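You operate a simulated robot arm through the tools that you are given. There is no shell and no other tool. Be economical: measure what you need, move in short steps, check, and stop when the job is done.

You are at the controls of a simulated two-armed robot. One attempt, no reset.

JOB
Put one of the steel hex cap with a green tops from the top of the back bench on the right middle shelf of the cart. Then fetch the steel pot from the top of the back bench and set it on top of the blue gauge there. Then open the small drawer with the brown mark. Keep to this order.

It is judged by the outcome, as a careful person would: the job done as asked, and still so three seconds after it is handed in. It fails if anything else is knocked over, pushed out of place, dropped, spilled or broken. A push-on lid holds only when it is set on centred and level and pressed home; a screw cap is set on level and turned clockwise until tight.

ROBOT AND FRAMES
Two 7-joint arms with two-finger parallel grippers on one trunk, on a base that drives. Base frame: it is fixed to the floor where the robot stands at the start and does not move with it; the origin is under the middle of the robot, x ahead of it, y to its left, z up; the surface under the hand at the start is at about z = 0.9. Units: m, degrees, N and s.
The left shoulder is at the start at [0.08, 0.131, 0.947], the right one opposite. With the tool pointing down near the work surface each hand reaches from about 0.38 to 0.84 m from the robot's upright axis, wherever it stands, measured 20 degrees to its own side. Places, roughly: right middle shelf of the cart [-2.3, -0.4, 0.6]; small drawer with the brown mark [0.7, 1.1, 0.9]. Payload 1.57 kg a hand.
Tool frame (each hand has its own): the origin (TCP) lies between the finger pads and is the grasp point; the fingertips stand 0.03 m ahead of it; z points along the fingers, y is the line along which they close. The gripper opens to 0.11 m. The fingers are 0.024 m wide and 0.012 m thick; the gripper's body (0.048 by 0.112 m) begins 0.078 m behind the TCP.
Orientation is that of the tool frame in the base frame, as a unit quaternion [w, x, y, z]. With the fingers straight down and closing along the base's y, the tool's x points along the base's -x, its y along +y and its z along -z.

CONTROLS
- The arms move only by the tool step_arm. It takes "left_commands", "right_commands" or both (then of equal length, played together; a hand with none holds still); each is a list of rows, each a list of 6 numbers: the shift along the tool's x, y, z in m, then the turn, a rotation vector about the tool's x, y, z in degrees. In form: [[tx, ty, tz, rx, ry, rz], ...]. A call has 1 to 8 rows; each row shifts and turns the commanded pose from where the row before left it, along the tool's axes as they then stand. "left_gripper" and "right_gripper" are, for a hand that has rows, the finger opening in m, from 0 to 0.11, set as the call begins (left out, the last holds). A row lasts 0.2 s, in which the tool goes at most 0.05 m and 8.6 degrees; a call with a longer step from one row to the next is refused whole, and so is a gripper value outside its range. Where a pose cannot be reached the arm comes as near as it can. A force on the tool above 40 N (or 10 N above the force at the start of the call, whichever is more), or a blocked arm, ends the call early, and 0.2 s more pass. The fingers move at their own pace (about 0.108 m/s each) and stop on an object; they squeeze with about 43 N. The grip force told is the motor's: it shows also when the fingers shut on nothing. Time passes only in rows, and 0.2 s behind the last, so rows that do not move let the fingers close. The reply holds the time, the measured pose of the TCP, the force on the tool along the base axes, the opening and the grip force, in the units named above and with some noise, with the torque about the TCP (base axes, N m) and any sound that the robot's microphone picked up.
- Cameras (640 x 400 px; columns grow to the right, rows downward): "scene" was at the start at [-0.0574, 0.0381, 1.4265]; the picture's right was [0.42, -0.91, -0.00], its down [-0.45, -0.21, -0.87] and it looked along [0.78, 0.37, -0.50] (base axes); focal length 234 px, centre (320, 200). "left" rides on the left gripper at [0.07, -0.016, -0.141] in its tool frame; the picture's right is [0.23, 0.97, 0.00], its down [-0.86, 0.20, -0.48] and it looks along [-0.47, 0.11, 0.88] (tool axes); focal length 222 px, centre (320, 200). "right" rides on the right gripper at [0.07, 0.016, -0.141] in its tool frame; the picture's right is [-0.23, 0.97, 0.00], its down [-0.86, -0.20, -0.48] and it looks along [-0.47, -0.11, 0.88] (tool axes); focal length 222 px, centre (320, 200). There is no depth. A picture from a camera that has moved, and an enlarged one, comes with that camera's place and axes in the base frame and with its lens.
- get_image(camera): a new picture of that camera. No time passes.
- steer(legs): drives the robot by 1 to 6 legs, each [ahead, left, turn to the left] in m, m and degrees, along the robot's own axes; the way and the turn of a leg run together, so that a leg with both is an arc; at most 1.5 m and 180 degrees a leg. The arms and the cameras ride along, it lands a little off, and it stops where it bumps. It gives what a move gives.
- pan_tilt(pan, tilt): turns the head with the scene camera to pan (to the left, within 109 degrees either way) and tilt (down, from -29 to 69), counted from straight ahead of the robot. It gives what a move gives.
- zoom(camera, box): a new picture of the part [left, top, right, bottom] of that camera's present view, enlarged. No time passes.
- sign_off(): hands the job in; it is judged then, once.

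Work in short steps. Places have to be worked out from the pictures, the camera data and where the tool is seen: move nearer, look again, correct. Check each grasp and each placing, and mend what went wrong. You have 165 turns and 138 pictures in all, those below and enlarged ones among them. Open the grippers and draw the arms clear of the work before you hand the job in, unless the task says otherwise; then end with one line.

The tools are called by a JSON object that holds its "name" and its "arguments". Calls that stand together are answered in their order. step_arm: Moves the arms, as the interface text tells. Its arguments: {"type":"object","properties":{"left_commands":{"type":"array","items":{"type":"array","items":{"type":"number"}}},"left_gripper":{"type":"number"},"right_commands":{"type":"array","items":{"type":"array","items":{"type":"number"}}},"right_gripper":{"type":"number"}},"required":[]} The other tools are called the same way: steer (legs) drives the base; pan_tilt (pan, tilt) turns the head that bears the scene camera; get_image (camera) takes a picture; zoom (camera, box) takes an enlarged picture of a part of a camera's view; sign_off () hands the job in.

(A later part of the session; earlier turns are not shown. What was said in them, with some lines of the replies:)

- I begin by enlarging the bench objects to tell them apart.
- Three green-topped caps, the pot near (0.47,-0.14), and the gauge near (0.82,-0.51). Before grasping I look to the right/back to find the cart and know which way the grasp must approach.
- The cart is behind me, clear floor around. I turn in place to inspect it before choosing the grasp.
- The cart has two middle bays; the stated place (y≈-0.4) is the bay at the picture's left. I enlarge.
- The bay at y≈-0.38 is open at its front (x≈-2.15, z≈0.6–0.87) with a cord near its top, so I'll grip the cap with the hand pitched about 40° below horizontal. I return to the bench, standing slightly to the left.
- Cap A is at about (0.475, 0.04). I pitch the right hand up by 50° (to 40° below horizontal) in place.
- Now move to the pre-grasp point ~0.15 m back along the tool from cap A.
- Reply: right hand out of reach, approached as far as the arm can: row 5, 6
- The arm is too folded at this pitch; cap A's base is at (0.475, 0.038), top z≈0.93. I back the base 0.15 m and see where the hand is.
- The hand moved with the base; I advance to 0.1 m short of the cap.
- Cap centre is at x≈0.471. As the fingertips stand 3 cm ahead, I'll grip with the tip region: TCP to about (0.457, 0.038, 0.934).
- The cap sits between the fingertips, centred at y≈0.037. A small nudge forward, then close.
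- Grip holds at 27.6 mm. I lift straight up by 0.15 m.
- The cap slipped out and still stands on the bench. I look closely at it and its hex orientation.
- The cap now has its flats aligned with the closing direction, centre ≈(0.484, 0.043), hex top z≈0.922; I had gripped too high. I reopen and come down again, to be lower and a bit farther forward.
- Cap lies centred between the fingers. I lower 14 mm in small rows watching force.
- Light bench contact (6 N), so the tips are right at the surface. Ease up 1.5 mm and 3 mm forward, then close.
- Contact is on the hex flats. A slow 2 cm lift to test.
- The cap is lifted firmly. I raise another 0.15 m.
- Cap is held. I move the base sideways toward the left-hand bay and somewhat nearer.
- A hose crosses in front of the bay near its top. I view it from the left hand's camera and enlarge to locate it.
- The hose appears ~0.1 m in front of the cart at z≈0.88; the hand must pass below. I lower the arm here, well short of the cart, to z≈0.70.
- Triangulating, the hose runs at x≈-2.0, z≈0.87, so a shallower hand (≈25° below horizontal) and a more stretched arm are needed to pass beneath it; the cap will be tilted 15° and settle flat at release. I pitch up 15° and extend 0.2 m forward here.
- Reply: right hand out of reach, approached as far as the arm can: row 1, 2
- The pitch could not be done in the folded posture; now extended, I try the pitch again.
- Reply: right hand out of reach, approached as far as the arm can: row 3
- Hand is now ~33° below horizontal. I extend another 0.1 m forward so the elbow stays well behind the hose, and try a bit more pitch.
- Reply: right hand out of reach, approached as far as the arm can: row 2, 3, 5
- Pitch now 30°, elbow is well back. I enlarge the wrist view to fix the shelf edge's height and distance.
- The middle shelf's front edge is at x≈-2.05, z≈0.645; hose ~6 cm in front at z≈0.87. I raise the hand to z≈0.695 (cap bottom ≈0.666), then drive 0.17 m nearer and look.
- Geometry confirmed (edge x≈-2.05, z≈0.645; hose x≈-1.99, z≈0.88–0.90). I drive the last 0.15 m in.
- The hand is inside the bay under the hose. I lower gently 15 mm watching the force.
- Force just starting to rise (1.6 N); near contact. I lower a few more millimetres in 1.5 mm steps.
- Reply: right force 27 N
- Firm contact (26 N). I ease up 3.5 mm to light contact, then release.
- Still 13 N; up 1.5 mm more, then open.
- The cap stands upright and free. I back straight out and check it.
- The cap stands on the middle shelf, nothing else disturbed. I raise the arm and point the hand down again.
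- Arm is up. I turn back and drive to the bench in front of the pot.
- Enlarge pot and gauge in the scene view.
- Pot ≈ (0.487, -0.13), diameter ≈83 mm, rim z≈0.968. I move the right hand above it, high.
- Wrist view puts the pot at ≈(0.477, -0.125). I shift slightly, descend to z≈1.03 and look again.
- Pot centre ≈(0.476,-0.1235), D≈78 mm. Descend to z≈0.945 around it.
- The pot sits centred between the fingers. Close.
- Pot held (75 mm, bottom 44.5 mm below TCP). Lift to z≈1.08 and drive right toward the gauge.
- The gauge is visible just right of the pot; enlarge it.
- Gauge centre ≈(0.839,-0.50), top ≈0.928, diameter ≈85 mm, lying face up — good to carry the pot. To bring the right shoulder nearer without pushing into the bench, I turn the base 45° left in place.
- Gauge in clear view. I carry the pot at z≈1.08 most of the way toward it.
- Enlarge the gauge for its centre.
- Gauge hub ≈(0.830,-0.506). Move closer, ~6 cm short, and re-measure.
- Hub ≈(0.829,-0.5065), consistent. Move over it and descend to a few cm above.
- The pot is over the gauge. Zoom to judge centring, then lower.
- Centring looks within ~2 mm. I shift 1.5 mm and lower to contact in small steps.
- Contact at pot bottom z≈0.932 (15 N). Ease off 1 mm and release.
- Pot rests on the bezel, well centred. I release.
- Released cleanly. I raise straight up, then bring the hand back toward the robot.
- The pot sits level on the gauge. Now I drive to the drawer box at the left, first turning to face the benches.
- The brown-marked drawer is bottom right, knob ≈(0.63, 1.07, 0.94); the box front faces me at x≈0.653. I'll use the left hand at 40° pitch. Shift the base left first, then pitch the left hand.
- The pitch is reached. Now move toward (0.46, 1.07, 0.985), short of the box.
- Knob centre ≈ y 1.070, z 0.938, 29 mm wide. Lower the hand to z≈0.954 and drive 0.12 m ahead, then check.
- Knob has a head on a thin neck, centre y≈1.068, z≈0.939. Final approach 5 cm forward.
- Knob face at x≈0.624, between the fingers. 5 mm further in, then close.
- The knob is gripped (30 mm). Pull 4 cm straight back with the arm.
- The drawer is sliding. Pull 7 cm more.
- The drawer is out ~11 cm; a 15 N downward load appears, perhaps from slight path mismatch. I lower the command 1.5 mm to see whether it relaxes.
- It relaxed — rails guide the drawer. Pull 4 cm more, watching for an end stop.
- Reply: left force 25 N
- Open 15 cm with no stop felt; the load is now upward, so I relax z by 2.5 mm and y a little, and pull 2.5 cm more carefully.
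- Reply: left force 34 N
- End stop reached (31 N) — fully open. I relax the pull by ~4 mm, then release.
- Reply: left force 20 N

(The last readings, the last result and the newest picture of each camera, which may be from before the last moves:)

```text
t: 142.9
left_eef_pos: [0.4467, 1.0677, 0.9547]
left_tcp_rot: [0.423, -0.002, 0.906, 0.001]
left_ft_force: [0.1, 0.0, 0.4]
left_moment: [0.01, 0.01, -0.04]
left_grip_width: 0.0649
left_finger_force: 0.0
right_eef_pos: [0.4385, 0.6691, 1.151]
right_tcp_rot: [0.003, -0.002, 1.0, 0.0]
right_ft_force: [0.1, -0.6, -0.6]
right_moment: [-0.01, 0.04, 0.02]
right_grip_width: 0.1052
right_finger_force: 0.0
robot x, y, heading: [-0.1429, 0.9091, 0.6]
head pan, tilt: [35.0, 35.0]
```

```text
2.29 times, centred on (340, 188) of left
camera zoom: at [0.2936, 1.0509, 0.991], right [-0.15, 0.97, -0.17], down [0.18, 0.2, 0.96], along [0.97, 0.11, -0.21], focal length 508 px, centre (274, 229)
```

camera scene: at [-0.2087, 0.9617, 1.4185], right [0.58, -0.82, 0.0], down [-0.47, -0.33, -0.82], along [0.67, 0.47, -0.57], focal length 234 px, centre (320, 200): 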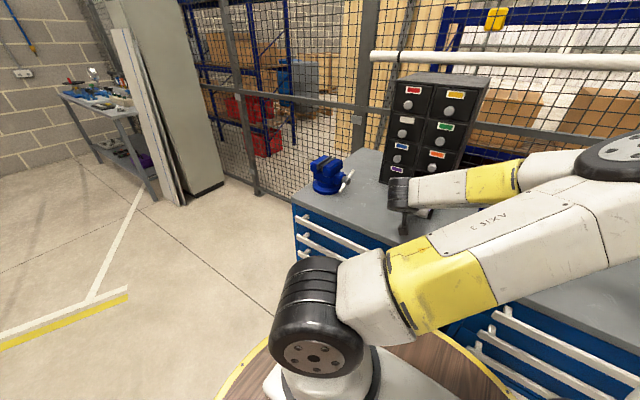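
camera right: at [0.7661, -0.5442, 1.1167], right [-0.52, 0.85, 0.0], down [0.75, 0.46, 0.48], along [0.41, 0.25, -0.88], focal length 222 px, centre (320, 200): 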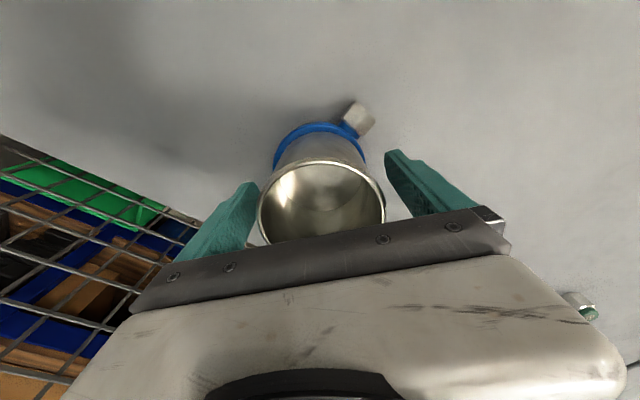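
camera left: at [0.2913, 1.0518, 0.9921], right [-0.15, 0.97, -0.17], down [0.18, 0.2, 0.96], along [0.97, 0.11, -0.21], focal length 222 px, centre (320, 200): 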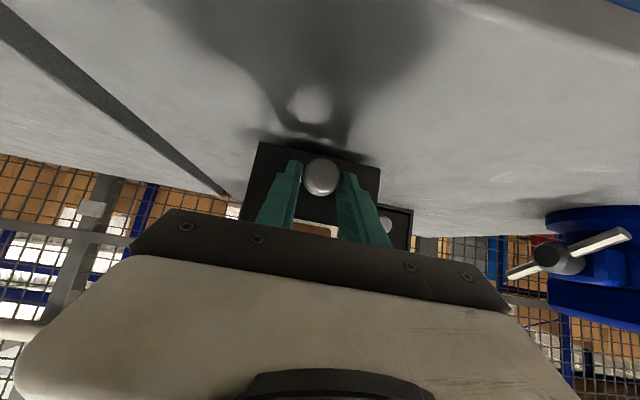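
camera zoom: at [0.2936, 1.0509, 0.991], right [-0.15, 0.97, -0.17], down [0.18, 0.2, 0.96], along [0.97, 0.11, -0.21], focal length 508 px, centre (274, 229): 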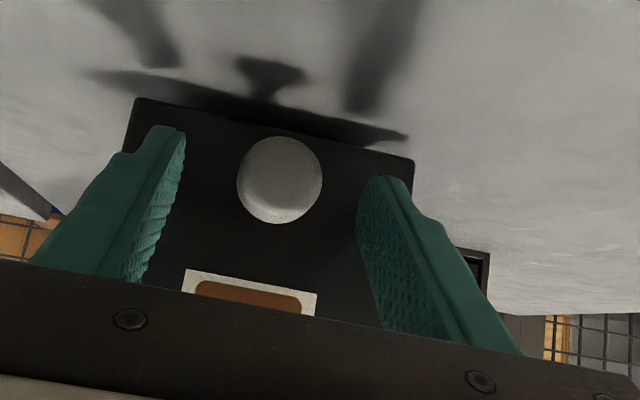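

Released, drawer stays open. I back the base straight away and check.

{"name": "steer", "arguments": {"legs": [[-0.3, 0, 0]]}}

{"name": "step_arm", "arguments": {"left_commands": [[-0.035, 0, -0.03, 0, 0, 0], [-0.035, 0, -0.03, 0, 0, 0], [-0.035, 0, -0.03, 0, 0, 0], [-0.035, 0, -0.03, 0, 0, 0], [0, 0, 0, 0, 0, 0]], "left_gripper": 0.11}}

{"name": "pan_tilt", "arguments": {"pan": 0, "tilt": 25}}

{"name": "get_image", "arguments": {"camera": "scene"}}

```text
t: 144.9
left_eef_pos: [0.1446, 1.0661, 0.9537]
left_tcp_rot: [0.423, -0.002, 0.906, 0.001]
left_ft_force: [-0.4, -0.2, -0.6]
left_moment: [0.04, 0.01, -0.02]
left_grip_width: 0.065
left_finger_force: 0.1
right_eef_pos: [0.1361, 0.667, 1.1505]
right_tcp_rot: [0.002, -0.002, 1.0, 0.001]
right_ft_force: [-0.2, -0.5, 0.0]
right_moment: [-0.02, 0.02, 0.01]
right_grip_width: 0.1052
right_finger_force: 0.1
robot x, y, heading: [-0.4446, 0.9109, 0.3]
head pan, tilt: [35.0, 35.0]
```

```text
t: 146.1
left_eef_pos: [0.1428, 1.0646, 1.1396]
left_tcp_rot: [0.423, -0.003, 0.906, 0.001]
left_ft_force: [-0.4, 0.1, -0.9]
left_moment: [0.01, -0.02, 0.02]
left_grip_width: 0.1102
left_finger_force: 0.0
right_eef_pos: [0.1381, 0.6672, 1.1511]
right_tcp_rot: [0.001, -0.003, 1.0, 0.0]
right_ft_force: [0.0, 0.2, 0.5]
right_moment: [-0.01, -0.03, -0.01]
right_grip_width: 0.1051
right_finger_force: 0.1
robot x, y, heading: [-0.4438, 0.9135, 0.2]
head pan, tilt: [35.0, 35.0]
```

```text
t: 147.1
left_eef_pos: [0.1424, 1.0656, 1.1398]
left_tcp_rot: [0.422, -0.002, 0.907, 0.001]
left_ft_force: [0.5, 1.7, -0.6]
left_moment: [0.02, -0.02, 0.0]
left_grip_width: 0.11
left_finger_force: 0.0
right_eef_pos: [0.136, 0.6685, 1.1506]
right_tcp_rot: [0.001, -0.002, 1.0, 0.0]
right_ft_force: [0.1, -0.4, 0.3]
right_moment: [-0.01, -0.03, -0.01]
right_grip_width: 0.1051
right_finger_force: 0.0
robot x, y, heading: [-0.441, 0.9074, 0.3]
head pan, tilt: [0.0, 25.0]
```

```text
44 pictures are left
camera scene: at [-0.4906, 0.9096, 1.4343], right [0.01, -1.0, 0.0], down [-0.42, 0.0, -0.91], along [0.91, 0.01, -0.42], focal length 234 px, centre (320, 200)
```

scene: 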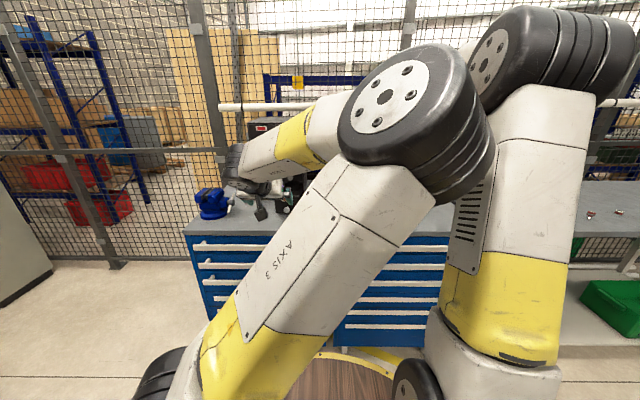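

The arm blocks the view; I check the drawer with the hand camera.

{"name": "get_image", "arguments": {"camera": "left"}}

{"name": "steer", "arguments": {"legs": [[-0.1, -0.6, 0]]}}

{"name": "pan_tilt", "arguments": {"pan": 10, "tilt": 25}}

{"name": "get_image", "arguments": {"camera": "scene"}}

```text
43 pictures are left
camera left: at [-0.0101, 1.049, 1.1757], right [-0.15, 0.97, -0.17], down [0.18, 0.2, 0.96], along [0.97, 0.11, -0.21], focal length 222 px, centre (320, 200)
```

left: 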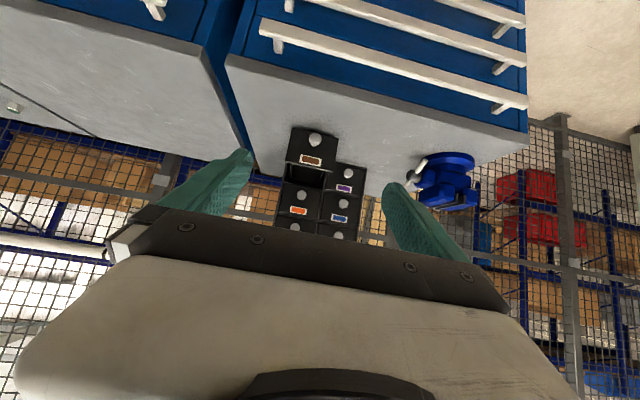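

```text
t: 150.6
left_eef_pos: [0.0467, 0.4622, 1.1399]
left_tcp_rot: [0.422, -0.002, 0.906, 0.001]
left_ft_force: [-0.3, -0.7, -0.4]
left_moment: [0.0, 0.03, 0.0]
left_grip_width: 0.1098
left_finger_force: 0.0
right_eef_pos: [0.0405, 0.0635, 1.1507]
right_tcp_rot: [0.001, -0.002, 1.0, 0.001]
right_ft_force: [-0.8, -0.1, 0.0]
right_moment: [-0.01, -0.04, 0.01]
right_grip_width: 0.105
right_finger_force: 0.0
robot x, y, heading: [-0.5414, 0.3109, 0.2]
head pan, tilt: [0.0, 25.0]
```

```text
t: 151.3
left_eef_pos: [0.0469, 0.4616, 1.1402]
left_tcp_rot: [0.422, -0.003, 0.907, 0.001]
left_ft_force: [-0.1, -0.4, 0.0]
left_moment: [-0.01, 0.03, -0.02]
left_grip_width: 0.1099
left_finger_force: 0.0
right_eef_pos: [0.0396, 0.0653, 1.1505]
right_tcp_rot: [0.002, -0.002, 1.0, 0.0]
right_ft_force: [0.3, -0.3, -0.1]
right_moment: [0.01, -0.02, -0.05]
right_grip_width: 0.1052
right_finger_force: 0.1
robot x, y, heading: [-0.5407, 0.3063, 0.2]
head pan, tilt: [10.0, 25.0]
```

```text
42 pictures are left
camera scene: at [-0.5883, 0.3228, 1.4343], right [0.18, -0.98, 0.0], down [-0.42, -0.07, -0.91], along [0.89, 0.16, -0.42], focal length 234 px, centre (320, 200)
```

scene: 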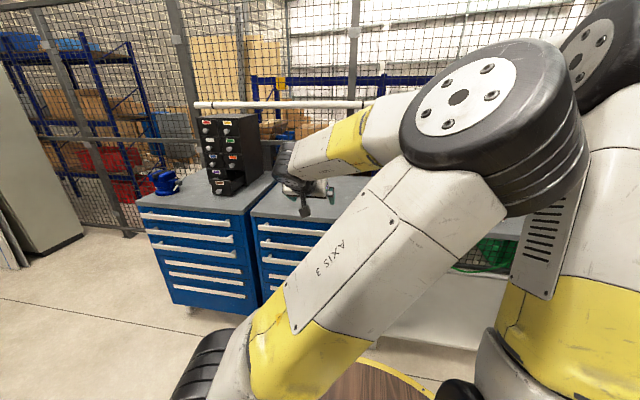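

The brown-marked drawer is fully open, others closed. A last look at the pot.

{"name": "pan_tilt", "arguments": {"pan": -62, "tilt": 25}}

{"name": "get_image", "arguments": {"camera": "scene"}}

{"name": "get_image", "arguments": {"camera": "left"}}

```text
t: 152.7
left_eef_pos: [0.0464, 0.4623, 1.1391]
left_tcp_rot: [0.422, -0.002, 0.907, 0.001]
left_ft_force: [-0.1, -0.2, 0.4]
left_moment: [0.0, -0.02, -0.03]
left_grip_width: 0.1099
left_finger_force: 0.1
right_eef_pos: [0.0411, 0.0637, 1.1513]
right_tcp_rot: [0.001, -0.001, 1.0, 0.0]
right_ft_force: [0.1, -0.4, 1.3]
right_moment: [0.0, 0.01, -0.02]
right_grip_width: 0.105
right_finger_force: 0.0
robot x, y, heading: [-0.5386, 0.31, 0.3]
head pan, tilt: [-62.0, 25.0]
```

```text
41 pictures are left
camera scene: at [-0.6353, 0.2253, 1.4343], right [-0.88, -0.47, 0.0], down [-0.2, 0.37, -0.91], along [0.43, -0.8, -0.42], focal length 234 px, centre (320, 200)
```

scene: 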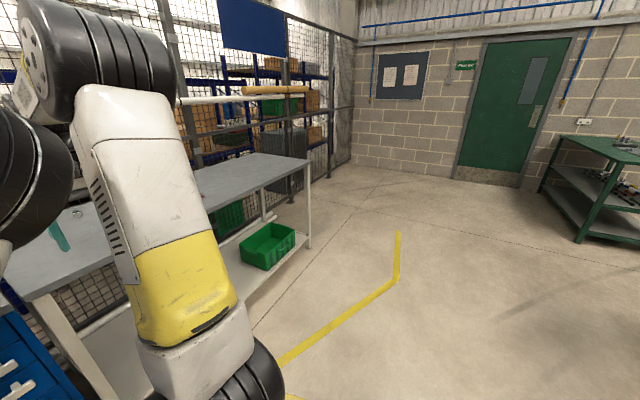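

```text
40 pictures are left
camera left: at [-0.1062, 0.4458, 1.1758], right [-0.15, 0.97, -0.17], down [0.18, 0.2, 0.96], along [0.97, 0.11, -0.21], focal length 222 px, centre (320, 200)
```

left: 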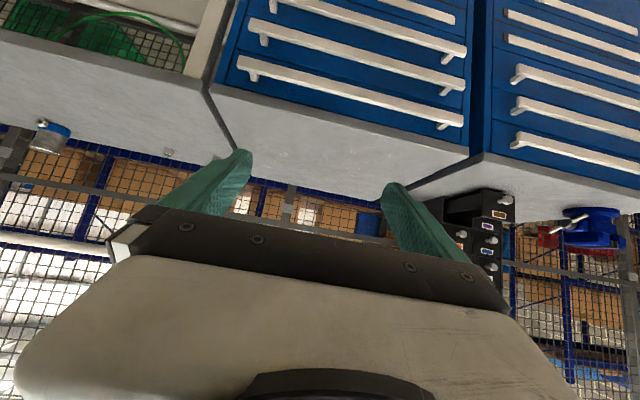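

The left camera shows the pot still on the gauge at the left of the picture and the drawer open at the right. Both grippers are open and clear, so I hand the job in.

{"name": "sign_off", "arguments": {}}

```text
The job is handed in.
```

The green-topped cap stands on the cart's right middle shelf (the bay at y≈-0.4, as the given coordinates place it), the pot sits level on the blue gauge, and the brown-marked drawer is pulled out to its stop. On the first try the cap slipped from the grip and slid about 1.5 cm on the bench, still upright.
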